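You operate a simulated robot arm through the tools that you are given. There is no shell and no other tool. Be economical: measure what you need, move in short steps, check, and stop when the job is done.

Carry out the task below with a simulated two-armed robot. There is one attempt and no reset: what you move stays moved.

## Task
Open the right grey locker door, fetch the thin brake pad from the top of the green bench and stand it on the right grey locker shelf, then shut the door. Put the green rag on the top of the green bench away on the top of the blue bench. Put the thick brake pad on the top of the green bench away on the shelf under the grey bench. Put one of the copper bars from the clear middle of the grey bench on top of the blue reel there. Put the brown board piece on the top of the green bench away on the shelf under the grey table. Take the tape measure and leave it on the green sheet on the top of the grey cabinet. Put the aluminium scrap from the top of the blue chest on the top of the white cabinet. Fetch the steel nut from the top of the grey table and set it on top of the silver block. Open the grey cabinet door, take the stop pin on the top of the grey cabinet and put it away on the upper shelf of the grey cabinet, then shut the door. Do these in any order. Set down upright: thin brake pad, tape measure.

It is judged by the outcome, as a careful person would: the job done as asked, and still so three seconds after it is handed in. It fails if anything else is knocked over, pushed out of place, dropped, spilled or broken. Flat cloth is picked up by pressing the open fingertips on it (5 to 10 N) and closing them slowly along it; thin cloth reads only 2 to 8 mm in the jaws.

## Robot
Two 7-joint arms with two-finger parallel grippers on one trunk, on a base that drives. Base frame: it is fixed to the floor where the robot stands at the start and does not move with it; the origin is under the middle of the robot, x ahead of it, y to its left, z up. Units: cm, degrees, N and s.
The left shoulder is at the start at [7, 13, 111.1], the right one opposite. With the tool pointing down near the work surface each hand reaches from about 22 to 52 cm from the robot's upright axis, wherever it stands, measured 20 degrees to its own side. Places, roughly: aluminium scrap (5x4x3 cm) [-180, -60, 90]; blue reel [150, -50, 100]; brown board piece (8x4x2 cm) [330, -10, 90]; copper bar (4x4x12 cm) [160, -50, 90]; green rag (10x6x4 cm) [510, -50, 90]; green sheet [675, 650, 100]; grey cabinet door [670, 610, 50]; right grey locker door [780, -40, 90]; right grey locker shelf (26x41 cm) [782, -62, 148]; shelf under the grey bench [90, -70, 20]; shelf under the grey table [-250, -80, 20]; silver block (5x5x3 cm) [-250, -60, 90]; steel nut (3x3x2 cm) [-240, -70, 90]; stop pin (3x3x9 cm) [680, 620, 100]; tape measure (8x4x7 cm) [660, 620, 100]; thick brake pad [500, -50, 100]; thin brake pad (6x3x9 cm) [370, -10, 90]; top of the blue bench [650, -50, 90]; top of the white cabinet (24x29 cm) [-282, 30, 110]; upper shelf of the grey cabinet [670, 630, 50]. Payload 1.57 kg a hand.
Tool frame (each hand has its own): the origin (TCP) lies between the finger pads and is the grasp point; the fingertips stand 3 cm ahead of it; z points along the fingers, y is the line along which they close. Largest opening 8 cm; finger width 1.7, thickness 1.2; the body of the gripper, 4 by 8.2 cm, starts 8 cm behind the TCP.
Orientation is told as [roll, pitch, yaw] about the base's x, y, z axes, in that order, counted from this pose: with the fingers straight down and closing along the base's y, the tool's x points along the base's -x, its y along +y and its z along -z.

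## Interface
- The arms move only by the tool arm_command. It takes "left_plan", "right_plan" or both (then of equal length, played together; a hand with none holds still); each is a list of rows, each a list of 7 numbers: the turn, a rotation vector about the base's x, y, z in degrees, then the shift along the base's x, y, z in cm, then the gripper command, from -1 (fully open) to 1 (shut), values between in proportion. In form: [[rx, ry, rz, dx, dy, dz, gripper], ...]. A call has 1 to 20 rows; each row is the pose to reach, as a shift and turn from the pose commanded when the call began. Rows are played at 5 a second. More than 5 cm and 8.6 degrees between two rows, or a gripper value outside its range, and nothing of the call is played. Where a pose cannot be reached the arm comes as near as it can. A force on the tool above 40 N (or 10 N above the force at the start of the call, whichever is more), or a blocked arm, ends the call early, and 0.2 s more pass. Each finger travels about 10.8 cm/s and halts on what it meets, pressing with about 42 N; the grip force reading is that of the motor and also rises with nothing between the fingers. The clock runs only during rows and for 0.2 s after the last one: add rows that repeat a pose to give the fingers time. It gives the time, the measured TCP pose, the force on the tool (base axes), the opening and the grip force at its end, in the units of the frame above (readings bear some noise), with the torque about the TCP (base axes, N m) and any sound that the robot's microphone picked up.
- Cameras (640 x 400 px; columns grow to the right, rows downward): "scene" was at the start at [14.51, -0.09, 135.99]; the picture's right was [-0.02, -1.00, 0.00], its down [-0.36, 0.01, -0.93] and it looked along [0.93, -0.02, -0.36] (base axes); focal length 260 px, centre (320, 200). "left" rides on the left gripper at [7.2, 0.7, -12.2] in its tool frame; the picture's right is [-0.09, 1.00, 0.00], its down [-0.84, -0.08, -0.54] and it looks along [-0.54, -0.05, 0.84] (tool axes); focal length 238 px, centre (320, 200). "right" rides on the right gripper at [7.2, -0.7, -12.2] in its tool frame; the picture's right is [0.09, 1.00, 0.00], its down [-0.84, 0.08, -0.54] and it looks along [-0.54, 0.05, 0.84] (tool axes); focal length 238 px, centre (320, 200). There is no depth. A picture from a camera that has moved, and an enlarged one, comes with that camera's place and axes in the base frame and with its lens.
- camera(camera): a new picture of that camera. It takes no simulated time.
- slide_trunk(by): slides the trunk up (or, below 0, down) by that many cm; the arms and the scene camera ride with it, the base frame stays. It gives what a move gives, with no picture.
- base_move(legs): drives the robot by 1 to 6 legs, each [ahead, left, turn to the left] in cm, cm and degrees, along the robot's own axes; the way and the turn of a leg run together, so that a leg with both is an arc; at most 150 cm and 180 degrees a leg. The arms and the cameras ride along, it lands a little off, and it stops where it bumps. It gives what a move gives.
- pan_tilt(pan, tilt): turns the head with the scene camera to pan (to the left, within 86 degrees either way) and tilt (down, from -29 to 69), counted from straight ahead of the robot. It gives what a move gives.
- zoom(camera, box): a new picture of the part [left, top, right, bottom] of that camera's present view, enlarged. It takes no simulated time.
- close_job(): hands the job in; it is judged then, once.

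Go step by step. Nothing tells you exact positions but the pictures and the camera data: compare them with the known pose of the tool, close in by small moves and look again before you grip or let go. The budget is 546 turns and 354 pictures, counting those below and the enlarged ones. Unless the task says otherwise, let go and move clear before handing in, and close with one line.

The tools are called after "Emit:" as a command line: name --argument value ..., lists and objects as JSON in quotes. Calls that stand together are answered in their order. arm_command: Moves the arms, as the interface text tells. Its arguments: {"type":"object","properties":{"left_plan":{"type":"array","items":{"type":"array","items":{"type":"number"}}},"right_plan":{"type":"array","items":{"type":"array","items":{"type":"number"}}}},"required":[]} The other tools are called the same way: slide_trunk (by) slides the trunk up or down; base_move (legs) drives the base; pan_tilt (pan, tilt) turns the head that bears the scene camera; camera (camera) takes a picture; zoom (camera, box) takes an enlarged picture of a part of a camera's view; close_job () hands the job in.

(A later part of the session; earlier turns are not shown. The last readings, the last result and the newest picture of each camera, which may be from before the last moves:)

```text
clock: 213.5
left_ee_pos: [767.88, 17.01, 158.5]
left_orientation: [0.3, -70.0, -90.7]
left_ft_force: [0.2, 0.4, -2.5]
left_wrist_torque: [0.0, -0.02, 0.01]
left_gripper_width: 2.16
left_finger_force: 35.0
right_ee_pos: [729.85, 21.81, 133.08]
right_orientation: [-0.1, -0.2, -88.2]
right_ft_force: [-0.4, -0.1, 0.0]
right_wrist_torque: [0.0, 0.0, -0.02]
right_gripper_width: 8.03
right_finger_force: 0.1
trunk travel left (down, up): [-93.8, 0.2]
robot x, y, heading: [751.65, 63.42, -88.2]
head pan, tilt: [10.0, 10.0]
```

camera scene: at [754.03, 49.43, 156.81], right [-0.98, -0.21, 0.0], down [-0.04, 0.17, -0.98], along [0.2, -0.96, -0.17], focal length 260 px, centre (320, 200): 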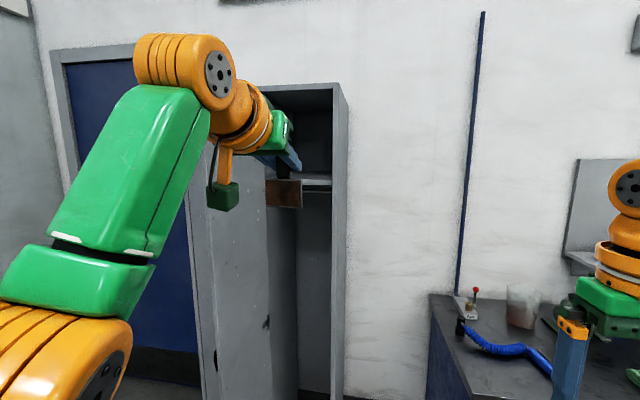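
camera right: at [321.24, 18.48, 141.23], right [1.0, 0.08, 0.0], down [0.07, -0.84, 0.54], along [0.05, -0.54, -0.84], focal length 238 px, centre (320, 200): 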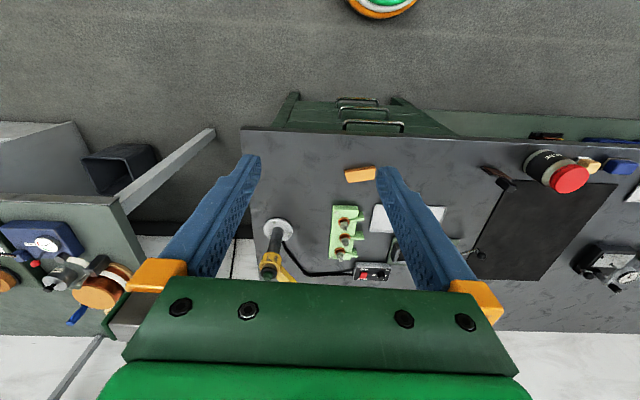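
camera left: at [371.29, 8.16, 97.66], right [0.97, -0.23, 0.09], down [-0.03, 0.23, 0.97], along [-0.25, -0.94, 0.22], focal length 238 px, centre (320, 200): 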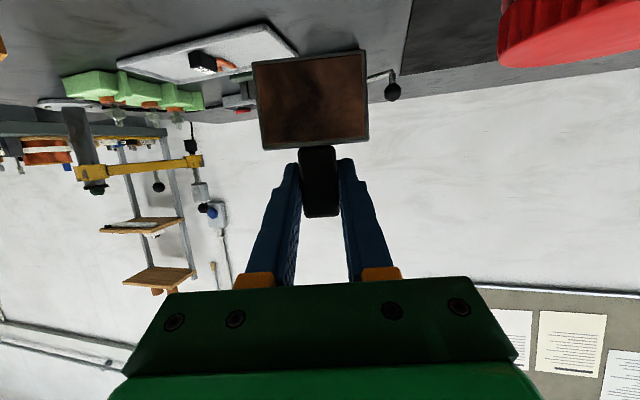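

Good (158.5, pad bottom ≈151). Drive toward the locker in steps.

Emit:
base_move --legs '[[0, 8.5, -1.8], [42, 0, 0]]'

Emit:
camera --camera "left"

Emit:
camera --camera "scene"

```text
clock: 216.8
left_ee_pos: [775.6, -25.47, 158.74]
left_orientation: [0.4, -70.2, -92.0]
left_ft_force: [-0.9, 0.8, -0.9]
left_wrist_torque: [-0.01, -0.01, 0.02]
left_gripper_width: 2.16
left_finger_force: 34.2
right_ee_pos: [737.75, -19.75, 133.22]
right_orientation: [0.1, -0.3, -89.6]
right_ft_force: [-0.2, -0.4, 0.1]
right_wrist_torque: [-0.05, 0.02, -0.01]
right_gripper_width: 8.0
right_finger_force: 0.1
trunk travel left (down, up): [-93.8, 0.2]
robot x, y, heading: [760.29, 20.76, -89.6]
head pan, tilt: [10.0, 10.0]
```

```text
266 pictures are left
camera left: at [776.68, -11.69, 156.08], right [0.99, -0.06, 0.09], down [-0.07, 0.23, 0.97], along [-0.08, -0.97, 0.22], focal length 238 px, centre (320, 200)
```

left: 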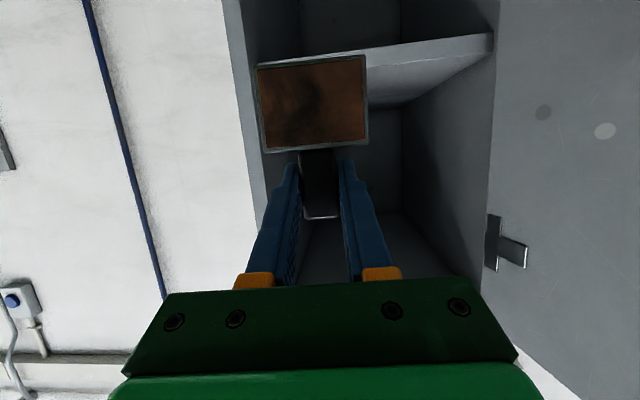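

```text
265 pictures are left
camera scene: at [762.62, 6.97, 156.83], right [-0.98, -0.18, 0.0], down [-0.03, 0.17, -0.99], along [0.18, -0.97, -0.17], focal length 260 px, centre (320, 200)
```

scene: 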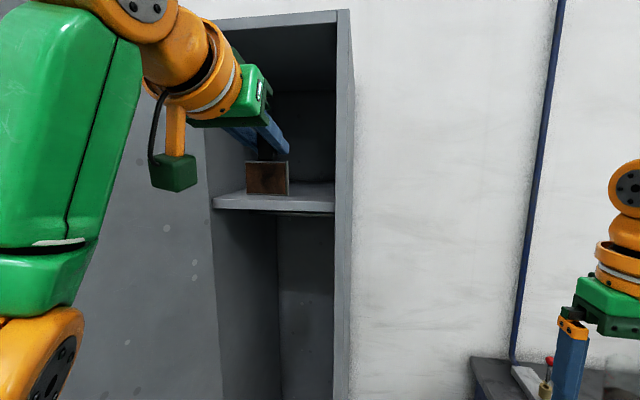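

Clearances look right (pad bottom ≈3.5 cm above the shelf). Drive in 22 cm.

Emit:
base_move --legs '[[22, 1, 0]]'

Emit:
camera --camera "left"

Emit:
camera --camera "scene"

```text
clock: 218.5
left_ee_pos: [776.95, -47.34, 158.71]
left_orientation: [0.4, -70.2, -92.0]
left_ft_force: [-0.3, 0.9, -1.7]
left_wrist_torque: [-0.01, 0.02, -0.03]
left_gripper_width: 2.15
left_finger_force: 34.4
right_ee_pos: [738.96, -41.63, 133.32]
right_orientation: [0.1, -0.3, -89.6]
right_ft_force: [0.0, 0.4, 0.3]
right_wrist_torque: [-0.05, 0.02, 0.03]
right_gripper_width: 7.98
right_finger_force: 0.0
trunk travel left (down, up): [-93.8, 0.2]
robot x, y, heading: [762.12, -1.41, -89.2]
head pan, tilt: [10.0, 10.0]
```

```text
264 pictures are left
camera left: at [777.94, -33.53, 156.14], right [0.99, -0.06, 0.09], down [-0.07, 0.23, 0.97], along [-0.08, -0.97, 0.22], focal length 238 px, centre (320, 200)
```

left: 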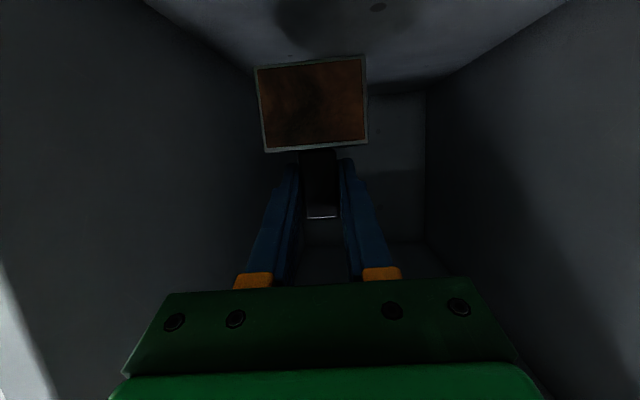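

```text
263 pictures are left
camera scene: at [763.87, -14.88, 156.86], right [-0.98, -0.18, 0.0], down [-0.03, 0.17, -0.99], along [0.18, -0.97, -0.17], focal length 260 px, centre (320, 200)
```

scene: 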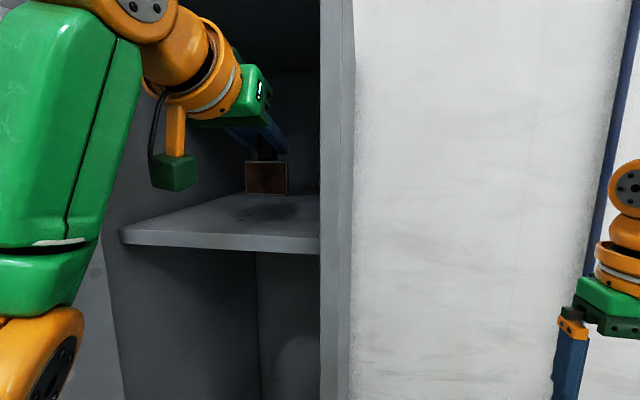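

Pad is inside over the shelf. Lower gently.

Emit:
arm_command --left_plan '[[0, 0, 0, 0, 0, -1, 1], [0, 0, 0, 0, 0, -2, 1], [0, 0, 0, 0, 0, -2.6, 1], [0, 0, 0, 0, 0, -2.6, 1]]'

Emit:
camera --camera "left"

```text
clock: 219.5
left_ee_pos: [776.97, -48.14, 155.78]
left_orientation: [0.3, -70.0, -92.0]
left_ft_force: [0.3, 0.2, -1.4]
left_wrist_torque: [-0.02, 0.03, 0.01]
left_gripper_width: 2.15
left_finger_force: 34.3
right_ee_pos: [738.98, -42.28, 133.08]
right_orientation: [0.1, -0.2, -89.5]
right_ft_force: [0.3, -0.4, 0.2]
right_wrist_torque: [-0.01, 0.0, 0.02]
right_gripper_width: 8.03
right_finger_force: 0.1
trunk travel left (down, up): [-93.8, 0.2]
robot x, y, heading: [762.28, -1.24, -89.5]
head pan, tilt: [10.0, 10.0]
```

```text
262 pictures are left
camera left: at [778.04, -34.27, 153.32], right [0.99, -0.06, 0.09], down [-0.07, 0.22, 0.97], along [-0.08, -0.97, 0.22], focal length 238 px, centre (320, 200)
```

left: 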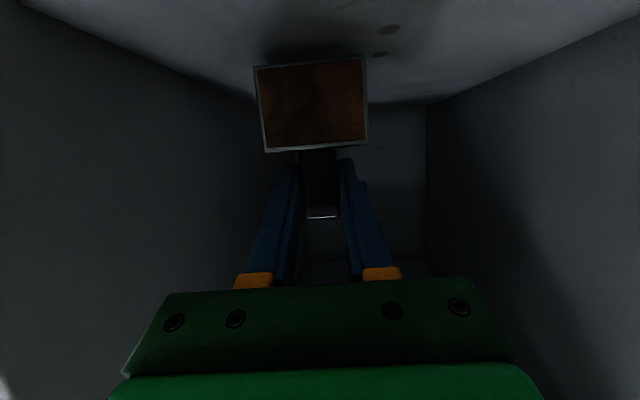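

Not yet touching; continue down in fine steps.

Emit:
arm_command --left_plan '[[0, 0, 0, 0, 0, -0.3, 1], [0, 0, 0, 0, 0, -0.6, 1], [0, 0, 0, 0, 0, -0.8, 1], [0, 0, 0, 0, 0, -0.8, 1]]'

```text
clock: 220.5
left_ee_pos: [776.78, -48.0, 155.04]
left_orientation: [0.3, -70.1, -92.1]
left_ft_force: [0.1, 0.3, -2.2]
left_wrist_torque: [0.02, 0.0, 0.04]
left_gripper_width: 2.15
left_finger_force: 34.2
right_ee_pos: [738.99, -42.03, 133.14]
right_orientation: [0.0, -0.2, -89.6]
right_ft_force: [0.1, 0.6, 0.3]
right_wrist_torque: [-0.04, 0.03, 0.02]
right_gripper_width: 8.0
right_finger_force: 0.1
trunk travel left (down, up): [-93.8, 0.2]
robot x, y, heading: [762.02, -1.18, -89.4]
head pan, tilt: [10.0, 10.0]
```

Emit:
arm_command --left_plan '[[0, 0, 0, 0, 0, -0.3, 1], [0, 0, 0, 0, 0, -0.6, 1], [0, 0, 0, 0, 0, -0.6, 1]]'

Emit:
camera --camera "left"

```text
clock: 221.3
left_ee_pos: [776.88, -47.7, 154.65]
left_orientation: [0.1, -70.3, -91.9]
left_ft_force: [2.2, -6.5, 25.1]
left_wrist_torque: [-0.36, 0.02, 0.0]
left_gripper_width: 2.22
left_finger_force: 34.5
right_ee_pos: [738.96, -42.01, 133.2]
right_orientation: [0.1, -0.3, -89.6]
right_ft_force: [0.2, 0.0, 0.1]
right_wrist_torque: [0.0, 0.0, -0.01]
right_gripper_width: 7.98
right_finger_force: 0.1
trunk travel left (down, up): [-93.8, 0.2]
robot x, y, heading: [761.91, -1.17, -89.4]
head pan, tilt: [10.0, 10.0]
```

```text
261 pictures are left
camera left: at [777.96, -33.88, 152.14], right [0.99, -0.06, 0.09], down [-0.07, 0.23, 0.97], along [-0.08, -0.97, 0.23], focal length 238 px, centre (320, 200)
```

left: 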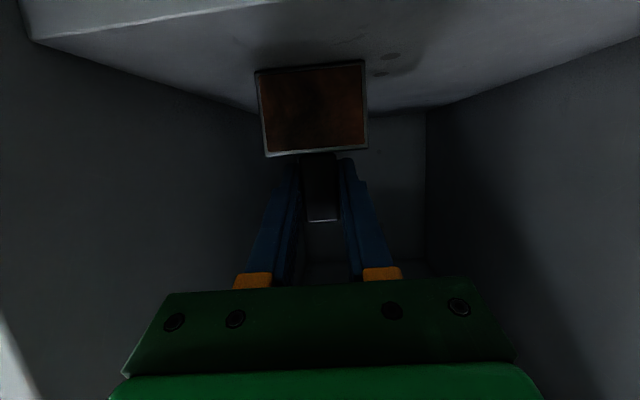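

Contact. Ease up 0.3, open, lift 2 cm, then back away.

Emit:
arm_command --left_plan '[[0, 0, 0, 0, 0, 0.3, 1], [0, 0, 0, 0, 0, 0.3, 1]]'

Emit:
arm_command --left_plan '[[0, 0, 0, 0, 0, 0, 0.4], [0, 0, 0, 0, 0, 0, 0.1], [0, 0, 0, 0, 0, 0, -0.4], [0, 0, 0, 0, 0, 1, -0.4], [0, 0, 0, 0, 0, 2.5, -0.4], [0, 0, 0, 0, 0, 2.5, -0.4]]'

Emit:
camera --camera "left"

```text
clock: 221.9
left_ee_pos: [776.93, -47.75, 154.78]
left_orientation: [0.5, -69.8, -92.2]
left_ft_force: [0.1, 1.9, 0.4]
left_wrist_torque: [0.07, 0.08, -0.03]
left_gripper_width: 2.16
left_finger_force: 34.6
right_ee_pos: [739.01, -41.98, 133.05]
right_orientation: [0.0, -0.3, -89.5]
right_ft_force: [0.1, 0.2, 0.2]
right_wrist_torque: [0.0, 0.03, 0.0]
right_gripper_width: 8.01
right_finger_force: 0.0
trunk travel left (down, up): [-93.8, 0.2]
robot x, y, heading: [761.86, -1.47, -89.5]
head pan, tilt: [10.0, 10.0]
```

```text
clock: 223.3
left_ee_pos: [776.77, -47.92, 157.43]
left_orientation: [0.4, -70.1, -92.0]
left_ft_force: [0.6, -0.9, -0.4]
left_wrist_torque: [-0.01, 0.04, 0.0]
left_gripper_width: 5.61
left_finger_force: 0.2
right_ee_pos: [738.98, -42.27, 133.11]
right_orientation: [-0.1, -0.3, -89.6]
right_ft_force: [0.9, 0.1, 0.3]
right_wrist_torque: [-0.02, 0.0, -0.02]
right_gripper_width: 8.0
right_finger_force: 0.0
trunk travel left (down, up): [-93.8, 0.2]
robot x, y, heading: [761.8, -1.85, -89.4]
head pan, tilt: [10.0, 10.0]
```

```text
260 pictures are left
camera left: at [777.9, -34.07, 154.79], right [0.99, -0.06, 0.09], down [-0.07, 0.23, 0.97], along [-0.08, -0.97, 0.22], focal length 238 px, centre (320, 200)
```

left: 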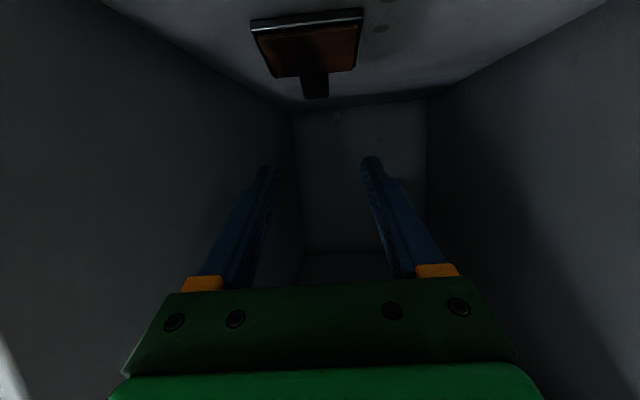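

The pad may have tipped backward. Look with the scene camera.

Emit:
zoom --camera "scene" --box '[200, 100, 360, 250]'

Emit:
zoom --camera "left" --box '[200, 0, 440, 150]'

```text
2.67 times, centred on (280, 175) of scene
camera zoom: at [763.87, -15.43, 156.8], right [-0.98, -0.18, 0.0], down [-0.03, 0.17, -0.98], along [0.18, -0.97, -0.17], focal length 693 px, centre (427, 267)
```

zoom: 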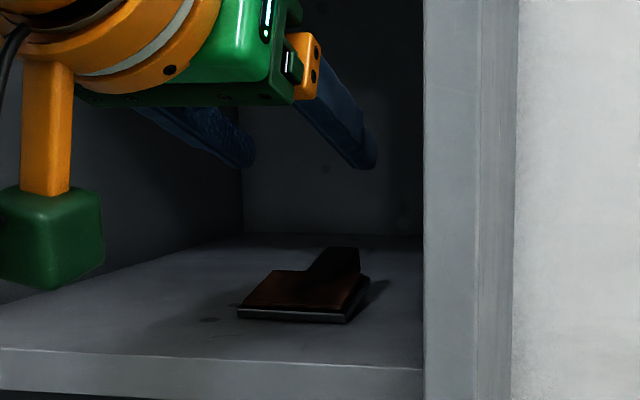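

```text
2.67 times, centred on (320, 75) of left
camera zoom: at [777.9, -34.07, 154.79], right [0.99, -0.06, 0.09], down [-0.07, 0.23, 0.97], along [-0.08, -0.97, 0.22], focal length 636 px, centre (320, 533)
```

zoom: 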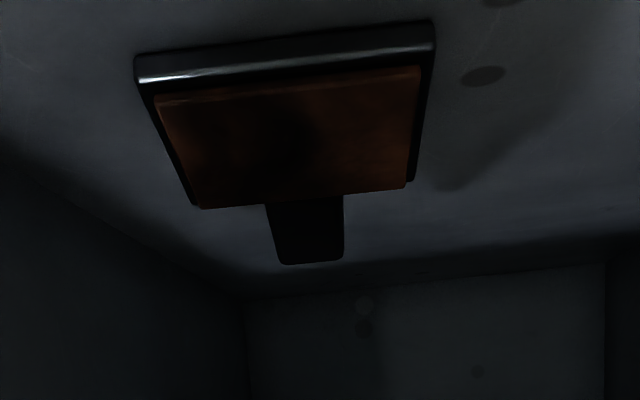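

The pad tipped onto its back when released (it had pivoted in the fingers under pressure). I'll re-grip it by the plate, lay it on a clear patch of blue bench, re-grasp it with fingers down and then bring it upright with fingers horizontal. First back out and set the hand to 45° tilt.

Emit:
base_move --legs '[[-24, 0, -0.5]]'

Emit:
arm_command --left_plan '[[5, 0, 0, 0, 1.5, 0, -1], [10, 0, 0, 0, 3, 0, -1], [15, 0, 0, 0, 4, 0, -1], [20, 0, 0, 0, 4, 0, -1], [25, 0, 0, 0, 4, 0, -1], [25, 0, 0, 0, 4, 0, -1]]'

Emit:
camera --camera "left"

Emit:
camera --camera "scene"

```text
clock: 225.1
left_ee_pos: [776.47, -24.78, 157.12]
left_orientation: [0.3, -69.8, -92.2]
left_ft_force: [0.8, -0.6, -0.4]
left_wrist_torque: [0.02, -0.01, 0.0]
left_gripper_width: 5.6
left_finger_force: 0.1
right_ee_pos: [738.56, -18.66, 132.94]
right_orientation: [0.0, -0.1, -89.8]
right_ft_force: [-0.4, -0.7, 0.0]
right_wrist_torque: [0.02, 0.01, 0.03]
right_gripper_width: 8.01
right_finger_force: 0.0
trunk travel left (down, up): [-93.8, 0.2]
robot x, y, heading: [761.85, 22.27, -89.2]
head pan, tilt: [10.0, 10.0]
```

```text
clock: 226.5
left_ee_pos: [775.36, -16.99, 153.34]
left_orientation: [-0.9, -45.0, -91.1]
left_ft_force: [-0.5, -0.8, -0.3]
left_wrist_torque: [0.01, -0.01, 0.02]
left_gripper_width: 8.0
left_finger_force: 0.1
left hand out of reach, approached as far as the arm can: row 3, 4, 5, 6
right_ee_pos: [738.34, -18.01, 133.14]
right_orientation: [0.1, -0.3, -89.9]
right_ft_force: [-0.5, 0.3, 0.1]
right_wrist_torque: [-0.03, -0.02, 0.0]
right_gripper_width: 8.0
right_finger_force: 0.1
trunk travel left (down, up): [-93.8, 0.2]
robot x, y, heading: [761.68, 22.31, -89.5]
head pan, tilt: [10.0, 10.0]
```

```text
257 pictures are left
camera left: at [776.47, -3.4, 156.86], right [0.99, -0.1, 0.05], down [-0.07, -0.21, 0.98], along [-0.08, -0.97, -0.21], focal length 238 px, centre (320, 200)
```

left: 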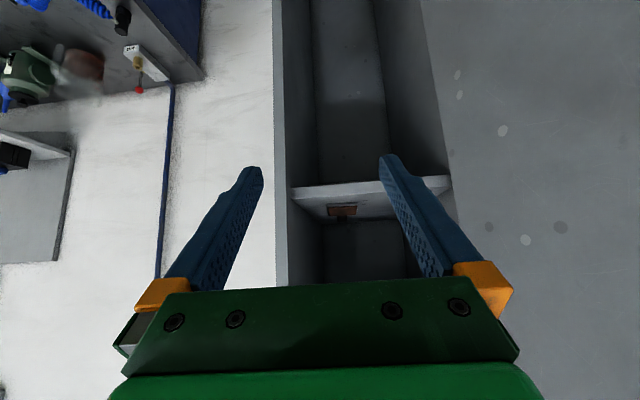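

```text
256 pictures are left
camera scene: at [763.4, 8.61, 156.82], right [-0.98, -0.18, 0.0], down [-0.03, 0.17, -0.99], along [0.18, -0.97, -0.17], focal length 260 px, centre (320, 200)
```

scene: 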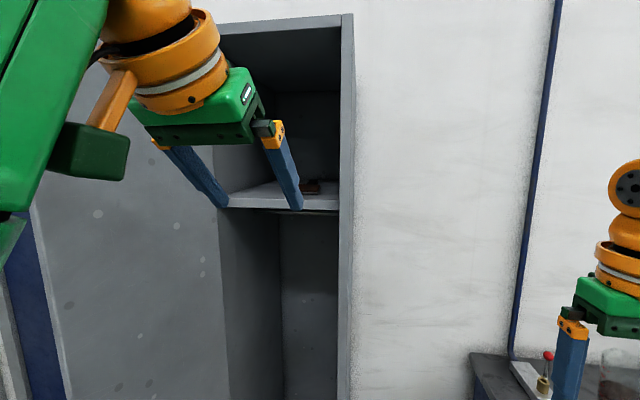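

At 45° reach is short; I use 60° tilt instead.

Emit:
arm_command --left_plan '[[-5, 0, 0, 0.5, -2, 0.5, -1], [-10, 0, 0, 1, -4, 1, -1], [-15, 0, 0, 1.4, -6, 1.5, -1], [-15, 0, 0, 1.4, -6, 1.5, -1]]'

Emit:
base_move --legs '[[22, 0, 0]]'

Emit:
camera --camera "left"

Emit:
camera --camera "scene"

```text
clock: 227.5
left_ee_pos: [777.08, -23.91, 155.93]
left_orientation: [-0.4, -60.0, -91.7]
left_ft_force: [-0.1, 0.3, -0.5]
left_wrist_torque: [0.04, 0.02, 0.0]
left_gripper_width: 7.98
left_finger_force: 0.1
left hand out of reach, approached as far as the arm can: row 2, 3, 4
right_ee_pos: [738.63, -18.11, 133.11]
right_orientation: [0.0, -0.2, -89.8]
right_ft_force: [0.7, 1.2, 0.6]
right_wrist_torque: [0.01, -0.02, -0.02]
right_gripper_width: 8.01
right_finger_force: 0.1
trunk travel left (down, up): [-93.8, 0.2]
robot x, y, heading: [761.89, 22.7, -89.9]
head pan, tilt: [10.0, 10.0]
```

```text
clock: 229.2
left_ee_pos: [777.08, -45.46, 156.1]
left_orientation: [-0.4, -60.2, -91.7]
left_ft_force: [-0.7, 0.1, 0.0]
left_wrist_torque: [0.04, 0.01, 0.01]
left_gripper_width: 7.99
left_finger_force: 0.1
right_ee_pos: [738.63, -39.92, 133.32]
right_orientation: [0.0, -0.5, -90.0]
right_ft_force: [0.2, -0.3, 0.1]
right_wrist_torque: [-0.03, -0.02, -0.03]
right_gripper_width: 7.98
right_finger_force: 0.0
trunk travel left (down, up): [-93.8, 0.2]
robot x, y, heading: [761.7, 0.22, -90.2]
head pan, tilt: [10.0, 10.0]
```

```text
255 pictures are left
camera left: at [778.17, -31.44, 155.89], right [0.99, -0.08, 0.08], down [-0.07, 0.06, 1.0], along [-0.09, -0.99, 0.05], focal length 238 px, centre (320, 200)
```

left: 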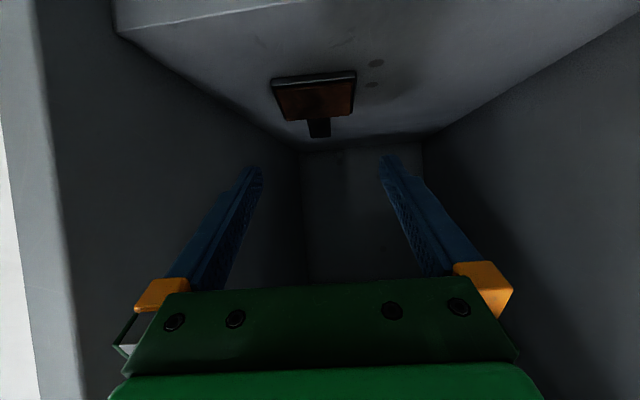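

```text
254 pictures are left
camera scene: at [763.69, -13.32, 156.86], right [-0.98, -0.18, 0.0], down [-0.03, 0.17, -0.99], along [0.17, -0.97, -0.17], focal length 260 px, centre (320, 200)
```

scene: 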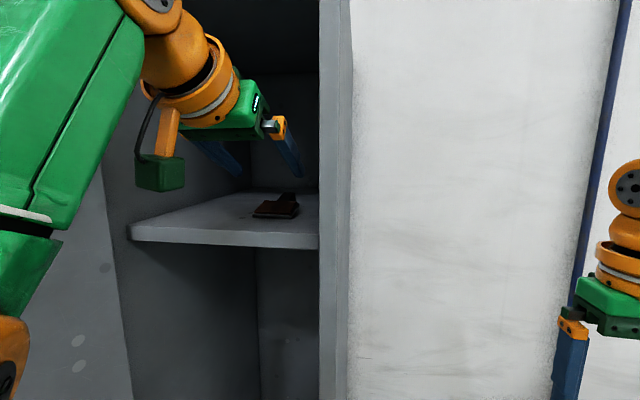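

Pad centre x≈776.9, plate y −48.5…−53.5. Lower over it.

Emit:
arm_command --left_plan '[[0, 0, -2, 0, -2, -2, -1], [0, 0, -4, 0, -4, -4, -1], [0, 0, -4, 0, -4.5, -5.3, -1], [0, 0, -4, 0, -4.5, -5.3, -1]]'

Emit:
camera --camera "left"

Emit:
zoom --camera "scene" --box '[120, 100, 340, 260]'

```text
clock: 230.2
left_ee_pos: [777.07, -51.79, 151.89]
left_orientation: [-0.4, -59.7, -95.8]
left_ft_force: [-0.2, 0.1, 0.3]
left_wrist_torque: [0.0, 0.0, 0.0]
left_gripper_width: 8.03
left_finger_force: 0.0
left hand out of reach, approached as far as the arm can: row 1, 2, 3, 4
right_ee_pos: [738.66, -40.56, 133.07]
right_orientation: [-0.1, -0.2, -90.1]
right_ft_force: [-0.2, 0.0, -0.1]
right_wrist_torque: [-0.01, -0.02, 0.0]
right_gripper_width: 8.0
right_finger_force: 0.0
trunk travel left (down, up): [-93.8, 0.2]
robot x, y, heading: [761.69, 0.06, -90.2]
head pan, tilt: [10.0, 10.0]
```

```text
253 pictures are left
camera left: at [779.12, -37.84, 151.79], right [0.99, -0.15, 0.08], down [-0.07, 0.06, 1.0], along [-0.16, -0.99, 0.04], focal length 238 px, centre (320, 200)
```

left: 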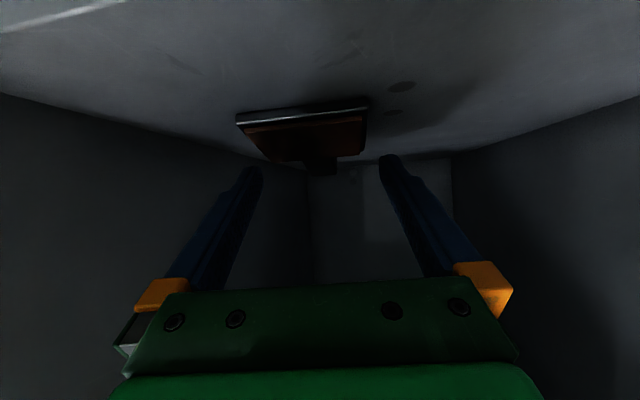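

```text
2.50 times, centred on (230, 180) of scene
camera zoom: at [763.65, -14.01, 156.79], right [-0.98, -0.18, 0.0], down [-0.03, 0.17, -0.98], along [0.17, -0.97, -0.17], focal length 650 px, centre (545, 250)
```

zoom: 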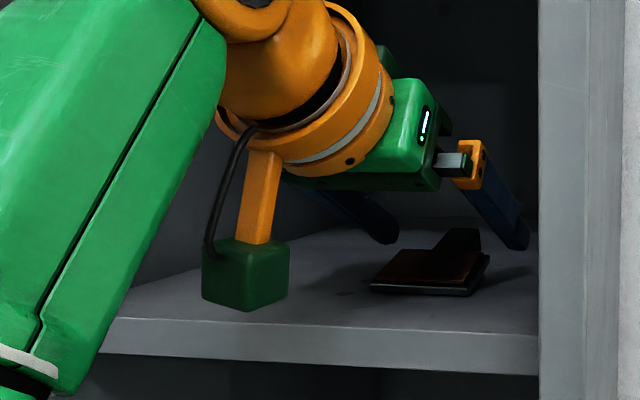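

Shift slightly left/back and lower 1.3 cm so the fingertips flank the plate.

Emit:
arm_command --left_plan '[[0, 0, 0, -0.3, 0.7, -0.5, -1], [0, 0, 0, -0.5, 1.3, -1, -1], [0, 0, 0, -0.5, 1.3, -1.4, -1], [0, 0, 0, -0.5, 1.3, -1.4, -1]]'

Emit:
camera --camera "left"

```text
clock: 231.2
left_ee_pos: [776.73, -51.57, 152.13]
left_orientation: [-0.5, -59.9, -95.7]
left_ft_force: [-0.7, 0.5, -0.8]
left_wrist_torque: [0.04, 0.01, 0.03]
left_gripper_width: 8.0
left_finger_force: 0.0
left hand out of reach, approached as far as the arm can: row 1, 2, 3, 4
right_ee_pos: [738.51, -40.54, 133.09]
right_orientation: [0.1, -0.2, -90.0]
right_ft_force: [-0.5, 0.8, 0.0]
right_wrist_torque: [0.0, 0.03, 0.02]
right_gripper_width: 7.99
right_finger_force: 0.0
trunk travel left (down, up): [-93.8, 0.2]
robot x, y, heading: [761.93, -0.05, -90.1]
head pan, tilt: [10.0, 10.0]
```

```text
251 pictures are left
camera left: at [778.84, -37.59, 151.96], right [0.99, -0.15, 0.08], down [-0.07, 0.06, 1.0], along [-0.15, -0.99, 0.04], focal length 238 px, centre (320, 200)
```

left: 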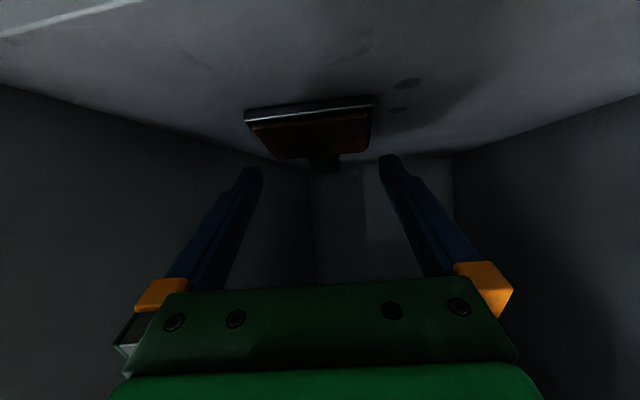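

Re-issue the move from here and see how it responds.

Emit:
arm_command --left_plan '[[0, 0, 0, 0, 1, -1, -1], [0, 0, 0, 0, 2, -2, -1], [0, 0, 0, 0, 2, -2, -1], [0, 0, 0, 0, 2, -2, -1]]'

```text
clock: 232.2
left_ee_pos: [776.69, -51.59, 152.04]
left_orientation: [-0.4, -59.9, -95.7]
left_ft_force: [-0.3, -0.5, 0.4]
left_wrist_torque: [-0.05, -0.01, 0.02]
left_gripper_width: 8.04
left_finger_force: 0.0
left hand out of reach, approached as far as the arm can: row 1, 2, 3, 4
right_ee_pos: [738.49, -40.49, 133.14]
right_orientation: [0.0, -0.2, -89.9]
right_ft_force: [-0.2, -0.3, 0.4]
right_wrist_torque: [-0.01, 0.0, 0.02]
right_gripper_width: 8.0
right_finger_force: 0.1
trunk travel left (down, up): [-93.8, 0.2]
robot x, y, heading: [761.91, -0.14, -89.6]
head pan, tilt: [10.0, 10.0]
```

The arm can't move that way in this posture; I use the trunk and base instead.

Emit:
slide_trunk --by -1.5

Emit:
base_move --legs '[[-1, 0, 0]]'

Emit:
camera --camera "left"

Emit:
zoom --camera "scene" --box '[120, 100, 340, 260]'

```text
clock: 232.8
left_ee_pos: [776.84, -51.58, 150.49]
left_orientation: [-0.5, -59.8, -95.6]
left_ft_force: [-0.8, -0.5, -0.6]
left_wrist_torque: [-0.01, 0.0, -0.03]
left_gripper_width: 8.01
left_finger_force: 0.0
right_ee_pos: [738.59, -40.42, 131.53]
right_orientation: [-0.1, -0.2, -90.0]
right_ft_force: [-0.4, 0.5, -0.5]
right_wrist_torque: [0.0, 0.0, 0.06]
right_gripper_width: 8.0
right_finger_force: 0.0
trunk travel left (down, up): [-92.3, 1.7]
robot x, y, heading: [761.61, -0.1, -89.9]
head pan, tilt: [10.0, 10.0]
```

```text
clock: 233.6
left_ee_pos: [776.64, -50.67, 150.36]
left_orientation: [-0.5, -59.8, -95.7]
left_ft_force: [0.2, 0.6, -0.7]
left_wrist_torque: [0.01, 0.01, -0.05]
left_gripper_width: 8.02
left_finger_force: 0.1
right_ee_pos: [738.55, -39.66, 131.57]
right_orientation: [0.0, -0.2, -90.0]
right_ft_force: [-0.3, -0.4, -0.8]
right_wrist_torque: [0.02, 0.01, 0.02]
right_gripper_width: 8.03
right_finger_force: 0.0
trunk travel left (down, up): [-92.3, 1.7]
robot x, y, heading: [761.44, 1.03, -89.7]
head pan, tilt: [10.0, 10.0]
```

```text
250 pictures are left
camera left: at [778.83, -36.75, 150.42], right [0.99, -0.15, 0.08], down [-0.07, 0.05, 1.0], along [-0.16, -0.99, 0.04], focal length 238 px, centre (320, 200)
```

left: 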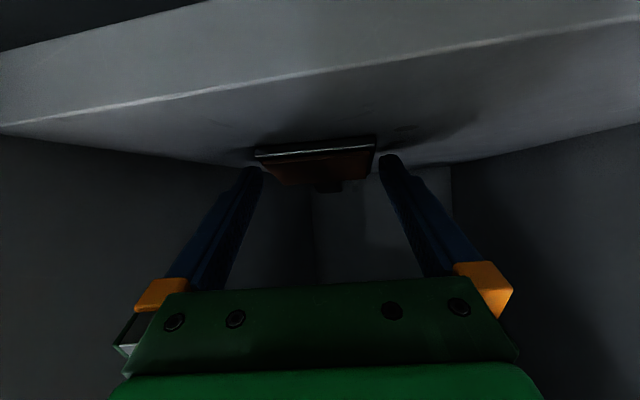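

```text
2.50 times, centred on (230, 180) of scene
camera zoom: at [763.68, -13.14, 155.28], right [-0.98, -0.18, 0.0], down [-0.03, 0.17, -0.98], along [0.17, -0.97, -0.17], focal length 650 px, centre (545, 250)
```

zoom: 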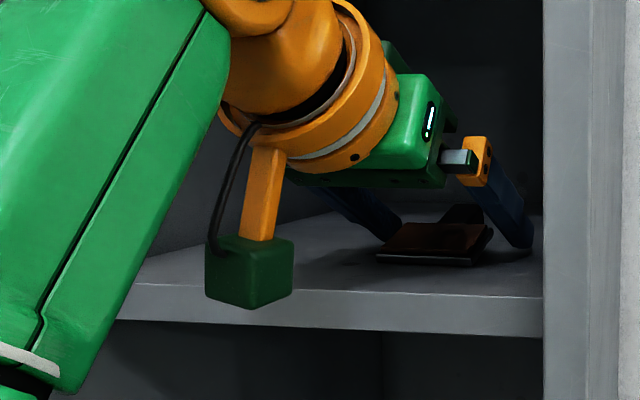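

Fingers flank the plate. Close.

Emit:
arm_command --left_plan '[[0, 0, 0, 0, 0, 0, -0.5], [0, 0, 0, 0, 0, 0, 0], [0, 0, 0, 0, 0, 0, 0.5], [0, 0, 0, 0, 0, 0, 1], [0, 0, 0, 0, 0, 0, 1], [0, 0, 0, 0, 0, 0, 1]]'

Emit:
slide_trunk --by 1.7

Emit:
camera --camera "left"

Emit:
zoom --camera "scene" --box '[120, 100, 340, 260]'

```text
clock: 235.0
left_ee_pos: [776.68, -50.67, 150.48]
left_orientation: [-0.5, -59.8, -95.7]
left_ft_force: [0.1, 0.0, -0.5]
left_wrist_torque: [-0.02, 0.01, 0.0]
left_gripper_width: 5.98
left_finger_force: 41.8
right_ee_pos: [738.61, -39.62, 131.66]
right_orientation: [0.0, -0.1, -90.0]
right_ft_force: [0.0, 0.3, 0.2]
right_wrist_torque: [-0.02, 0.0, 0.02]
right_gripper_width: 7.98
right_finger_force: 0.0
trunk travel left (down, up): [-92.3, 1.7]
robot x, y, heading: [762.2, 0.85, -89.7]
head pan, tilt: [10.0, 10.0]
```

```text
clock: 235.6
left_ee_pos: [776.73, -50.45, 152.14]
left_orientation: [-0.4, -59.9, -95.8]
left_ft_force: [0.0, -0.9, -1.3]
left_wrist_torque: [0.02, -0.01, -0.02]
left_gripper_width: 5.96
left_finger_force: 41.6
right_ee_pos: [738.5, -39.4, 133.32]
right_orientation: [0.0, -0.2, -90.1]
right_ft_force: [-0.2, -0.1, -0.6]
right_wrist_torque: [0.01, 0.04, 0.03]
right_gripper_width: 7.99
right_finger_force: 0.1
trunk travel left (down, up): [-94.0, 0.0]
robot x, y, heading: [761.8, 1.2, -89.7]
head pan, tilt: [10.0, 10.0]
```

```text
248 pictures are left
camera left: at [778.85, -36.57, 152.15], right [0.99, -0.15, 0.08], down [-0.07, 0.06, 1.0], along [-0.16, -0.99, 0.04], focal length 238 px, centre (320, 200)
```

left: 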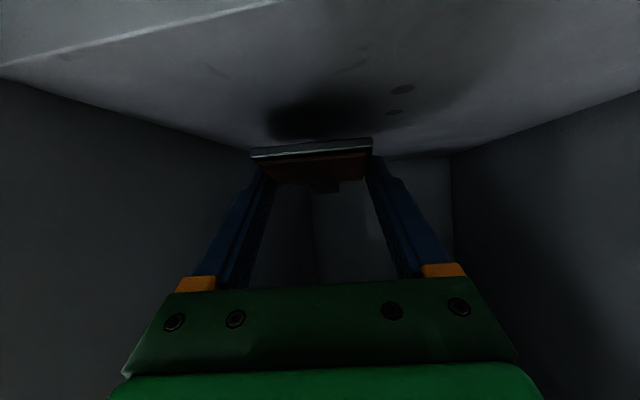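

```text
2.50 times, centred on (230, 180) of scene
camera zoom: at [763.7, -12.95, 156.98], right [-0.98, -0.18, 0.0], down [-0.03, 0.17, -0.98], along [0.17, -0.97, -0.17], focal length 650 px, centre (545, 250)
```

zoom: 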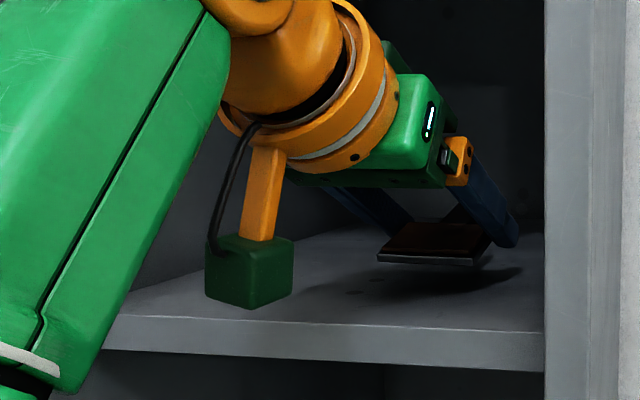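

Held flat (5.96 cm). Back out of the locker and go to the blue bench, lowering the left hand on the way.

Emit:
base_move --legs '[[-48, 0, 0], [0, -93, 0]]'

Emit:
arm_command --left_plan '[[0, 0, 0, 0, 0, -4, 1], [0, 0, 0, 0, 0, -8, 1], [0, 0, 0, 0, 0, -12, 1], [0, 0, 0, 0, 0, -16, 1], [0, 0, 0, 0, 0, -20, 1], [0, 0, 0, 0, 0, -24, 1], [0, 0, 0, 0, 0, -28, 1], [0, 0, 0, 0, 0, -32, 1], [0, 0, 0, 0, 0, -32, 1]]'

Emit:
pan_tilt --pan 10 --tilt 45

Emit:
camera --camera "scene"

```text
clock: 242.9
left_ee_pos: [683.12, -3.55, 152.11]
left_orientation: [-0.6, -59.9, -96.1]
left_ft_force: [0.3, -0.3, -1.3]
left_wrist_torque: [0.04, -0.01, 0.0]
left_gripper_width: 5.92
left_finger_force: 41.8
right_ee_pos: [645.12, 7.83, 133.44]
right_orientation: [-0.1, -0.2, -90.7]
right_ft_force: [-0.1, 0.9, 0.8]
right_wrist_torque: [0.0, -0.03, 0.01]
right_gripper_width: 8.01
right_finger_force: 0.0
trunk travel left (down, up): [-94.0, 0.0]
robot x, y, heading: [668.8, 48.31, -90.6]
head pan, tilt: [10.0, 10.0]
```

```text
clock: 244.9
left_ee_pos: [682.59, -18.97, 121.97]
left_orientation: [-0.4, -59.9, -96.4]
left_ft_force: [-0.3, -0.5, -1.8]
left_wrist_torque: [0.03, -0.02, 0.02]
left_gripper_width: 5.94
left_finger_force: 41.6
left hand out of reach, approached as far as the arm can: row 1, 2, 3, 4, 5, 6, 7, 8, 9
right_ee_pos: [645.07, 7.76, 133.2]
right_orientation: [-0.1, -0.1, -90.5]
right_ft_force: [-0.1, -0.1, -0.7]
right_wrist_torque: [0.02, 0.02, 0.0]
right_gripper_width: 7.98
right_finger_force: 0.1
trunk travel left (down, up): [-94.0, 0.0]
robot x, y, heading: [668.89, 48.32, -90.3]
head pan, tilt: [10.0, 10.0]
```

```text
clock: 245.9
left_ee_pos: [682.72, -18.84, 122.19]
left_orientation: [-0.5, -59.8, -96.3]
left_ft_force: [0.6, -1.0, -1.2]
left_wrist_torque: [0.0, 0.01, -0.02]
left_gripper_width: 5.93
left_finger_force: 42.0
right_ee_pos: [644.99, 8.04, 133.31]
right_orientation: [-0.1, -0.2, -90.6]
right_ft_force: [0.4, -0.1, 0.9]
right_wrist_torque: [-0.02, -0.01, 0.0]
right_gripper_width: 8.01
right_finger_force: 0.0
trunk travel left (down, up): [-94.0, 0.0]
robot x, y, heading: [668.62, 48.66, -90.3]
head pan, tilt: [10.0, 45.0]
```

```text
246 pictures are left
camera scene: at [670.18, 35.31, 151.48], right [-0.99, -0.17, 0.0], down [-0.12, 0.7, -0.71], along [0.12, -0.7, -0.71], focal length 260 px, centre (320, 200)
```

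scene: 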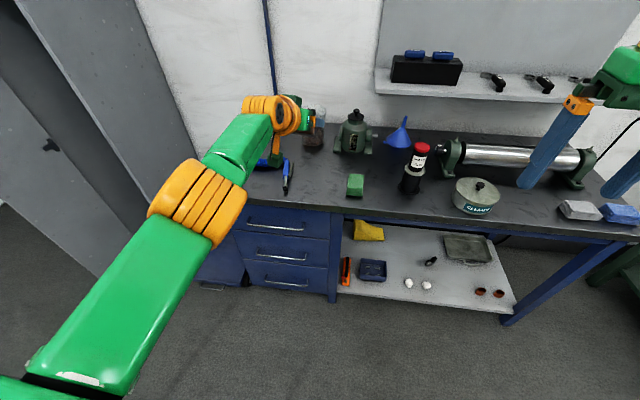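

The arm has become nearly straight. I try retracting it toward the robot.

Emit:
arm_command --left_plan '[[0, 0, 0, 0, 4, 0, 1], [0, 0, 0, 0, 8, 0, 1], [0, 0, 0, 0, 12, 0, 1], [0, 0, 0, 0, 16, 0, 1], [0, 0, 0, 0, 16, 0, 1]]'

```text
clock: 247.1
left_ee_pos: [681.87, -18.78, 123.18]
left_orientation: [-0.5, -59.8, -96.3]
left_ft_force: [-1.1, -0.3, -1.5]
left_wrist_torque: [-0.02, -0.03, 0.0]
left_gripper_width: 5.93
left_finger_force: 41.9
left hand out of reach, approached as far as the arm can: row 1, 2, 3, 4, 5
right_ee_pos: [644.96, 7.94, 133.31]
right_orientation: [0.0, -0.1, -90.5]
right_ft_force: [0.2, 0.7, 1.1]
right_wrist_torque: [-0.04, -0.03, 0.03]
right_gripper_width: 8.0
right_finger_force: 0.1
trunk travel left (down, up): [-94.0, 0.0]
robot x, y, heading: [668.73, 48.95, -90.3]
head pan, tilt: [10.0, 45.0]
```

Still singular. Perturb by tilting the hand toward horizontal.

Emit:
arm_command --left_plan '[[-6, 0, 0, 0, 3, 0, 1], [-12, 0, 0, 0, 6, 0, 1], [-18, 0, 0, 0, 9, 0, 1], [-24, 0, 0, 0, 12, 0, 1], [-30, 0, 0, 0, 15, 0, 1], [-30, 0, 0, 0, 15, 0, 1]]'

Emit:
camera --camera "scene"

```text
clock: 248.5
left_ee_pos: [678.7, -19.08, 116.54]
left_orientation: [83.8, -86.8, -179.6]
left_ft_force: [0.9, 0.1, -1.4]
left_wrist_torque: [0.01, 0.01, -0.02]
left_gripper_width: 5.93
left_finger_force: 42.2
left hand out of reach, approached as far as the arm can: row 1, 2, 3, 4, 5, 6
right_ee_pos: [645.09, 7.84, 133.21]
right_orientation: [0.0, -0.2, -90.6]
right_ft_force: [0.2, 0.2, -0.2]
right_wrist_torque: [0.01, 0.02, 0.01]
right_gripper_width: 8.01
right_finger_force: 0.1
trunk travel left (down, up): [-94.0, 0.0]
robot x, y, heading: [668.78, 48.03, -90.5]
head pan, tilt: [10.0, 45.0]
```

```text
245 pictures are left
camera scene: at [670.38, 35.24, 151.47], right [-0.99, -0.17, 0.0], down [-0.12, 0.7, -0.71], along [0.12, -0.7, -0.71], focal length 260 px, centre (320, 200)
```

scene: 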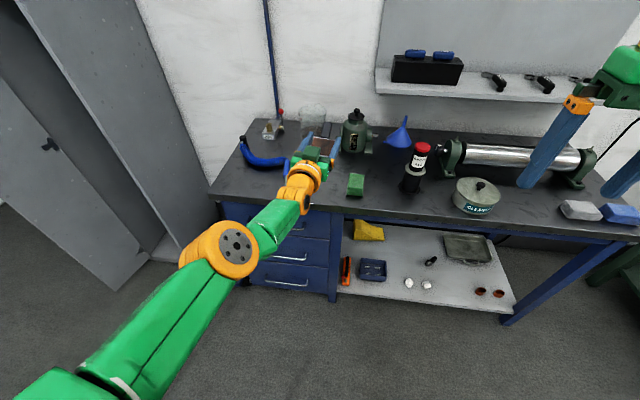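

Emit:
arm_command --left_plan '[[0, 0, 0, 2, 4, 1, 1], [0, 0, 0, 4, 8, 2, 1], [0, 0, 0, 6, 12, 3, 1], [0, 0, 0, 6, 16, 3, 1], [0, 0, 0, 6, 20, 3, 1], [0, 0, 0, 6, 20, 3, 1]]'

Emit:
camera --camera "left"

```text
clock: 249.9
left_ee_pos: [684.97, -17.39, 111.12]
left_orientation: [83.6, -86.9, -179.5]
left_ft_force: [0.2, -0.1, -2.4]
left_wrist_torque: [0.03, 0.01, 0.0]
left_gripper_width: 5.94
left_finger_force: 42.0
left hand out of reach, approached as far as the arm can: row 1, 2, 3, 4, 5, 6
right_ee_pos: [644.95, 7.83, 133.24]
right_orientation: [0.0, -0.3, -90.6]
right_ft_force: [-0.8, 0.6, -0.4]
right_wrist_torque: [0.0, 0.0, 0.01]
right_gripper_width: 8.0
right_finger_force: 0.0
trunk travel left (down, up): [-94.0, 0.0]
robot x, y, heading: [668.93, 48.34, -90.5]
head pan, tilt: [10.0, 45.0]
```

```text
244 pictures are left
camera left: at [687.2, -5.36, 104.15], right [0.98, -0.1, 0.15], down [-0.07, 0.55, 0.83], along [-0.16, -0.83, 0.53], focal length 238 px, centre (320, 200)
```

left: 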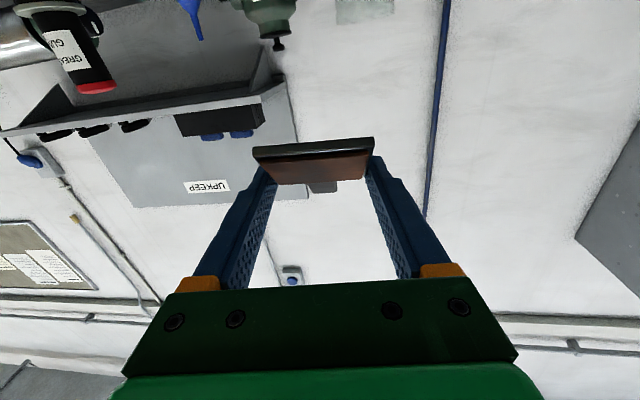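

The solver keeps the elbow straight. Try a long series of rows pulling radially toward the shoulder to let it bend.

Emit:
arm_command --left_plan '[[0, 0, 0, -0.2, 2.6, 1.4, 1], [0, 0, 0, -0.4, 5.3, 2.8, 1], [0, 0, 0, -0.6, 7.9, 4.1, 1], [0, 0, 0, -0.8, 10.5, 5.5, 1], [0, 0, 0, -0.8, 10.5, 5.5, 1], [0, 0, 0, -0.8, 10.5, 5.5, 1], [0, 0, 0, -0.8, 10.5, 5.5, 1], [0, 0, 0, -0.8, 10.5, 5.5, 1], [0, 0, 0, -0.8, 10.5, 5.5, 1], [0, 0, 0, -0.8, 10.5, 5.5, 1], [0, 0, 0, -0.8, 10.5, 5.5, 1], [0, 0, 0, -0.8, 10.5, 5.5, 1]]'

```text
clock: 252.5
left_ee_pos: [684.7, -17.32, 111.08]
left_orientation: [83.6, -86.9, -179.5]
left_ft_force: [-0.7, -0.5, -2.8]
left_wrist_torque: [0.03, -0.04, 0.01]
left_gripper_width: 5.93
left_finger_force: 41.8
left hand out of reach, approached as far as the arm can: row 1, 2, 3, 4, 5, 6, 7, 8, 9, 10, 11, 12
right_ee_pos: [644.85, 7.83, 133.3]
right_orientation: [-0.1, -0.2, -90.6]
right_ft_force: [0.0, -0.9, 0.7]
right_wrist_torque: [-0.03, -0.02, 0.0]
right_gripper_width: 7.99
right_finger_force: 0.1
trunk travel left (down, up): [-94.0, 0.0]
robot x, y, heading: [668.87, 48.42, -90.3]
head pan, tilt: [10.0, 45.0]
```

Try moving perpendicular/upward (curl direction) so the elbow shares the motion.

Emit:
arm_command --left_plan '[[0, 0, 0, 0, 2, 4, 1], [0, 0, 0, 0, 4, 8, 1], [0, 0, 0, 0, 6, 12, 1], [0, 0, 0, 0, 8, 16, 1], [0, 0, 0, 0, 10, 20, 1], [0, 0, 0, 0, 12, 24, 1], [0, 0, 0, 0, 14, 28, 1], [0, 0, 0, 0, 16, 32, 1], [0, 0, 0, 0, 16, 32, 1]]'

Emit:
camera --camera "scene"

```text
clock: 254.5
left_ee_pos: [685.16, -19.79, 143.49]
left_orientation: [83.0, -86.9, -178.8]
left_ft_force: [0.4, -0.4, -1.3]
left_wrist_torque: [0.0, 0.0, 0.02]
left_gripper_width: 5.94
left_finger_force: 41.8
left hand out of reach, approached as far as the arm can: row 1, 2, 3, 4, 5, 6, 7, 8, 9
right_ee_pos: [644.95, 7.9, 133.29]
right_orientation: [-0.1, -0.2, -90.6]
right_ft_force: [-0.5, -0.7, 0.5]
right_wrist_torque: [0.01, -0.02, 0.0]
right_gripper_width: 8.01
right_finger_force: 0.0
trunk travel left (down, up): [-94.0, 0.0]
robot x, y, heading: [668.38, 48.13, -90.4]
head pan, tilt: [10.0, 45.0]
```

```text
243 pictures are left
camera scene: at [670.19, 35.26, 151.47], right [-0.99, -0.17, 0.0], down [-0.12, 0.7, -0.71], along [0.12, -0.7, -0.71], focal length 260 px, centre (320, 200)
```

scene: 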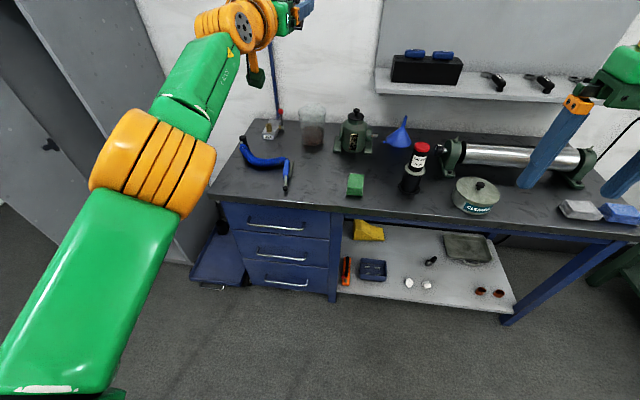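

Try sideways (across the body).

Emit:
arm_command --left_plan '[[0, 0, 0, -4, 2, 0, 1], [0, 0, 0, -8, 4, 0, 1], [0, 0, 0, -12, 6, 0, 1], [0, 0, 0, -16, 8, 0, 1], [0, 0, 0, -20, 10, 0, 1], [0, 0, 0, -24, 12, 0, 1], [0, 0, 0, -24, 12, 0, 1]]'

```text
clock: 256.1
left_ee_pos: [675.32, -17.88, 145.75]
left_orientation: [90.2, -85.3, 167.9]
left_ft_force: [0.2, -0.6, -1.0]
left_wrist_torque: [0.04, 0.0, 0.03]
left_gripper_width: 5.93
left_finger_force: 42.0
left hand out of reach, approached as far as the arm can: row 1, 2, 3, 4, 5, 6, 7
right_ee_pos: [645.03, 7.97, 133.25]
right_orientation: [0.0, -0.1, -90.7]
right_ft_force: [-0.2, 0.9, -0.2]
right_wrist_torque: [-0.02, -0.01, -0.01]
right_gripper_width: 8.01
right_finger_force: 0.0
trunk travel left (down, up): [-94.0, 0.0]
robot x, y, heading: [668.69, 48.23, -90.5]
head pan, tilt: [10.0, 45.0]
```

Emit:
arm_command --left_plan '[[0, 0, 0, 4, 3, 0, 1], [0, 0, 0, 8, 6, 0, 1], [0, 0, 0, 12, 9, 0, 1], [0, 0, 0, 16, 12, 0, 1], [0, 0, 0, 20, 15, 0, 1], [0, 0, 0, 24, 18, 0, 1], [0, 0, 0, 28, 21, 0, 1], [0, 0, 0, 32, 24, 0, 1], [0, 0, 0, 36, 27, 0, 1], [0, 0, 0, 36, 27, 0, 1]]'

Emit:
camera --camera "scene"

```text
clock: 258.3
left_ee_pos: [715.71, 4.04, 150.33]
left_orientation: [90.7, -85.3, 167.2]
left_ft_force: [0.1, 0.2, -1.9]
left_wrist_torque: [0.0, -0.01, 0.01]
left_gripper_width: 5.9
left_finger_force: 42.2
left hand out of reach, approached as far as the arm can: row 1, 2, 3, 4, 5, 6, 7, 8, 9, 10
right_ee_pos: [645.22, 8.05, 133.47]
right_orientation: [-0.2, -0.3, -90.6]
right_ft_force: [0.4, 0.4, 0.4]
right_wrist_torque: [-0.02, 0.03, -0.04]
right_gripper_width: 7.98
right_finger_force: 0.0
trunk travel left (down, up): [-94.0, 0.0]
robot x, y, heading: [668.87, 48.76, -90.5]
head pan, tilt: [10.0, 45.0]
```

```text
242 pictures are left
camera scene: at [670.51, 35.52, 151.49], right [-0.99, -0.17, 0.0], down [-0.12, 0.7, -0.71], along [0.12, -0.7, -0.71], focal length 260 px, centre (320, 200)
```

scene: 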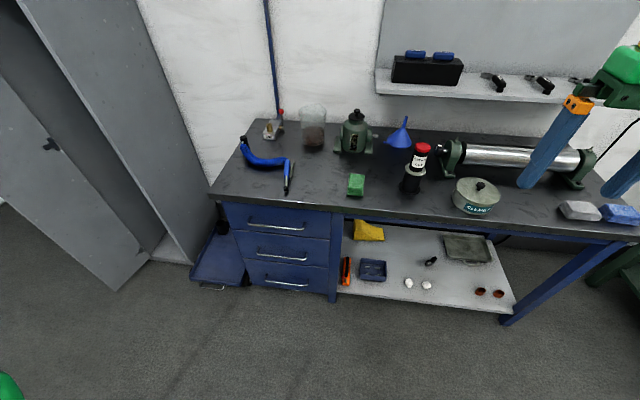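

Try going to the home-like pose with fingers down, in one long path.

Emit:
arm_command --left_plan '[[8, 0, 0, -3, 0.5, -2, 1], [16, 0, 0, -6, 1, -3, 1], [24, 0, 0, -9, 1.5, -4, 1], [32, 0, 0, -12, 2, -5, 1], [40, 0, 0, -15, 2.5, -7, 1], [48, 0, 0, -18, 3, -9, 1], [56, 0, 0, -21, 3.5, -11, 1], [64, 0, 0, -24, 4, -13, 1], [72, 0, 0, -27, 4.5, -15, 1], [80, 0, 0, -30, 5, -16, 1], [85, 0, 0, -33, 5.5, -17, 1], [85, 0, 0, -35, 6, -17, 1], [85, 0, 0, -35, 6, -17, 1]]'

Emit:
camera --camera "scene"

```text
clock: 259.6
left_ee_pos: [698.53, 11.52, 154.09]
left_orientation: [-7.5, -57.2, -103.5]
left_ft_force: [-0.2, 0.8, -1.4]
left_wrist_torque: [0.03, -0.07, 0.08]
left_gripper_width: 5.88
left_finger_force: 41.7
left hand out of reach, approached as far as the arm can: row 1, 2, 3, 4, 5, 6
right_ee_pos: [644.52, 8.31, 133.32]
right_orientation: [0.2, -0.4, -90.5]
right_ft_force: [-1.3, 1.0, 0.7]
right_wrist_torque: [-0.03, -0.02, 0.01]
right_gripper_width: 8.02
right_finger_force: 0.1
trunk travel left (down, up): [-94.0, 0.0]
robot x, y, heading: [668.77, 48.02, -90.7]
head pan, tilt: [10.0, 45.0]
stopped in row 6 (left hand): the force on the tool passed its limit at 56 N (the readings are from after the stop); the commanded pose is now the measured one
```

```text
241 pictures are left
camera scene: at [669.53, 35.76, 151.52], right [-0.99, -0.17, 0.0], down [-0.11, 0.7, -0.71], along [0.12, -0.7, -0.7], focal length 260 px, centre (320, 200)
```

scene: 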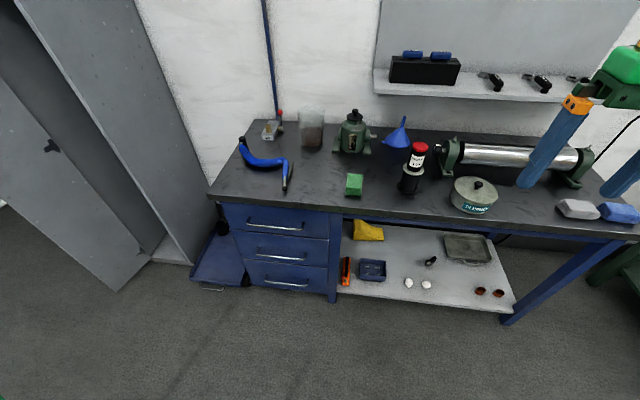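

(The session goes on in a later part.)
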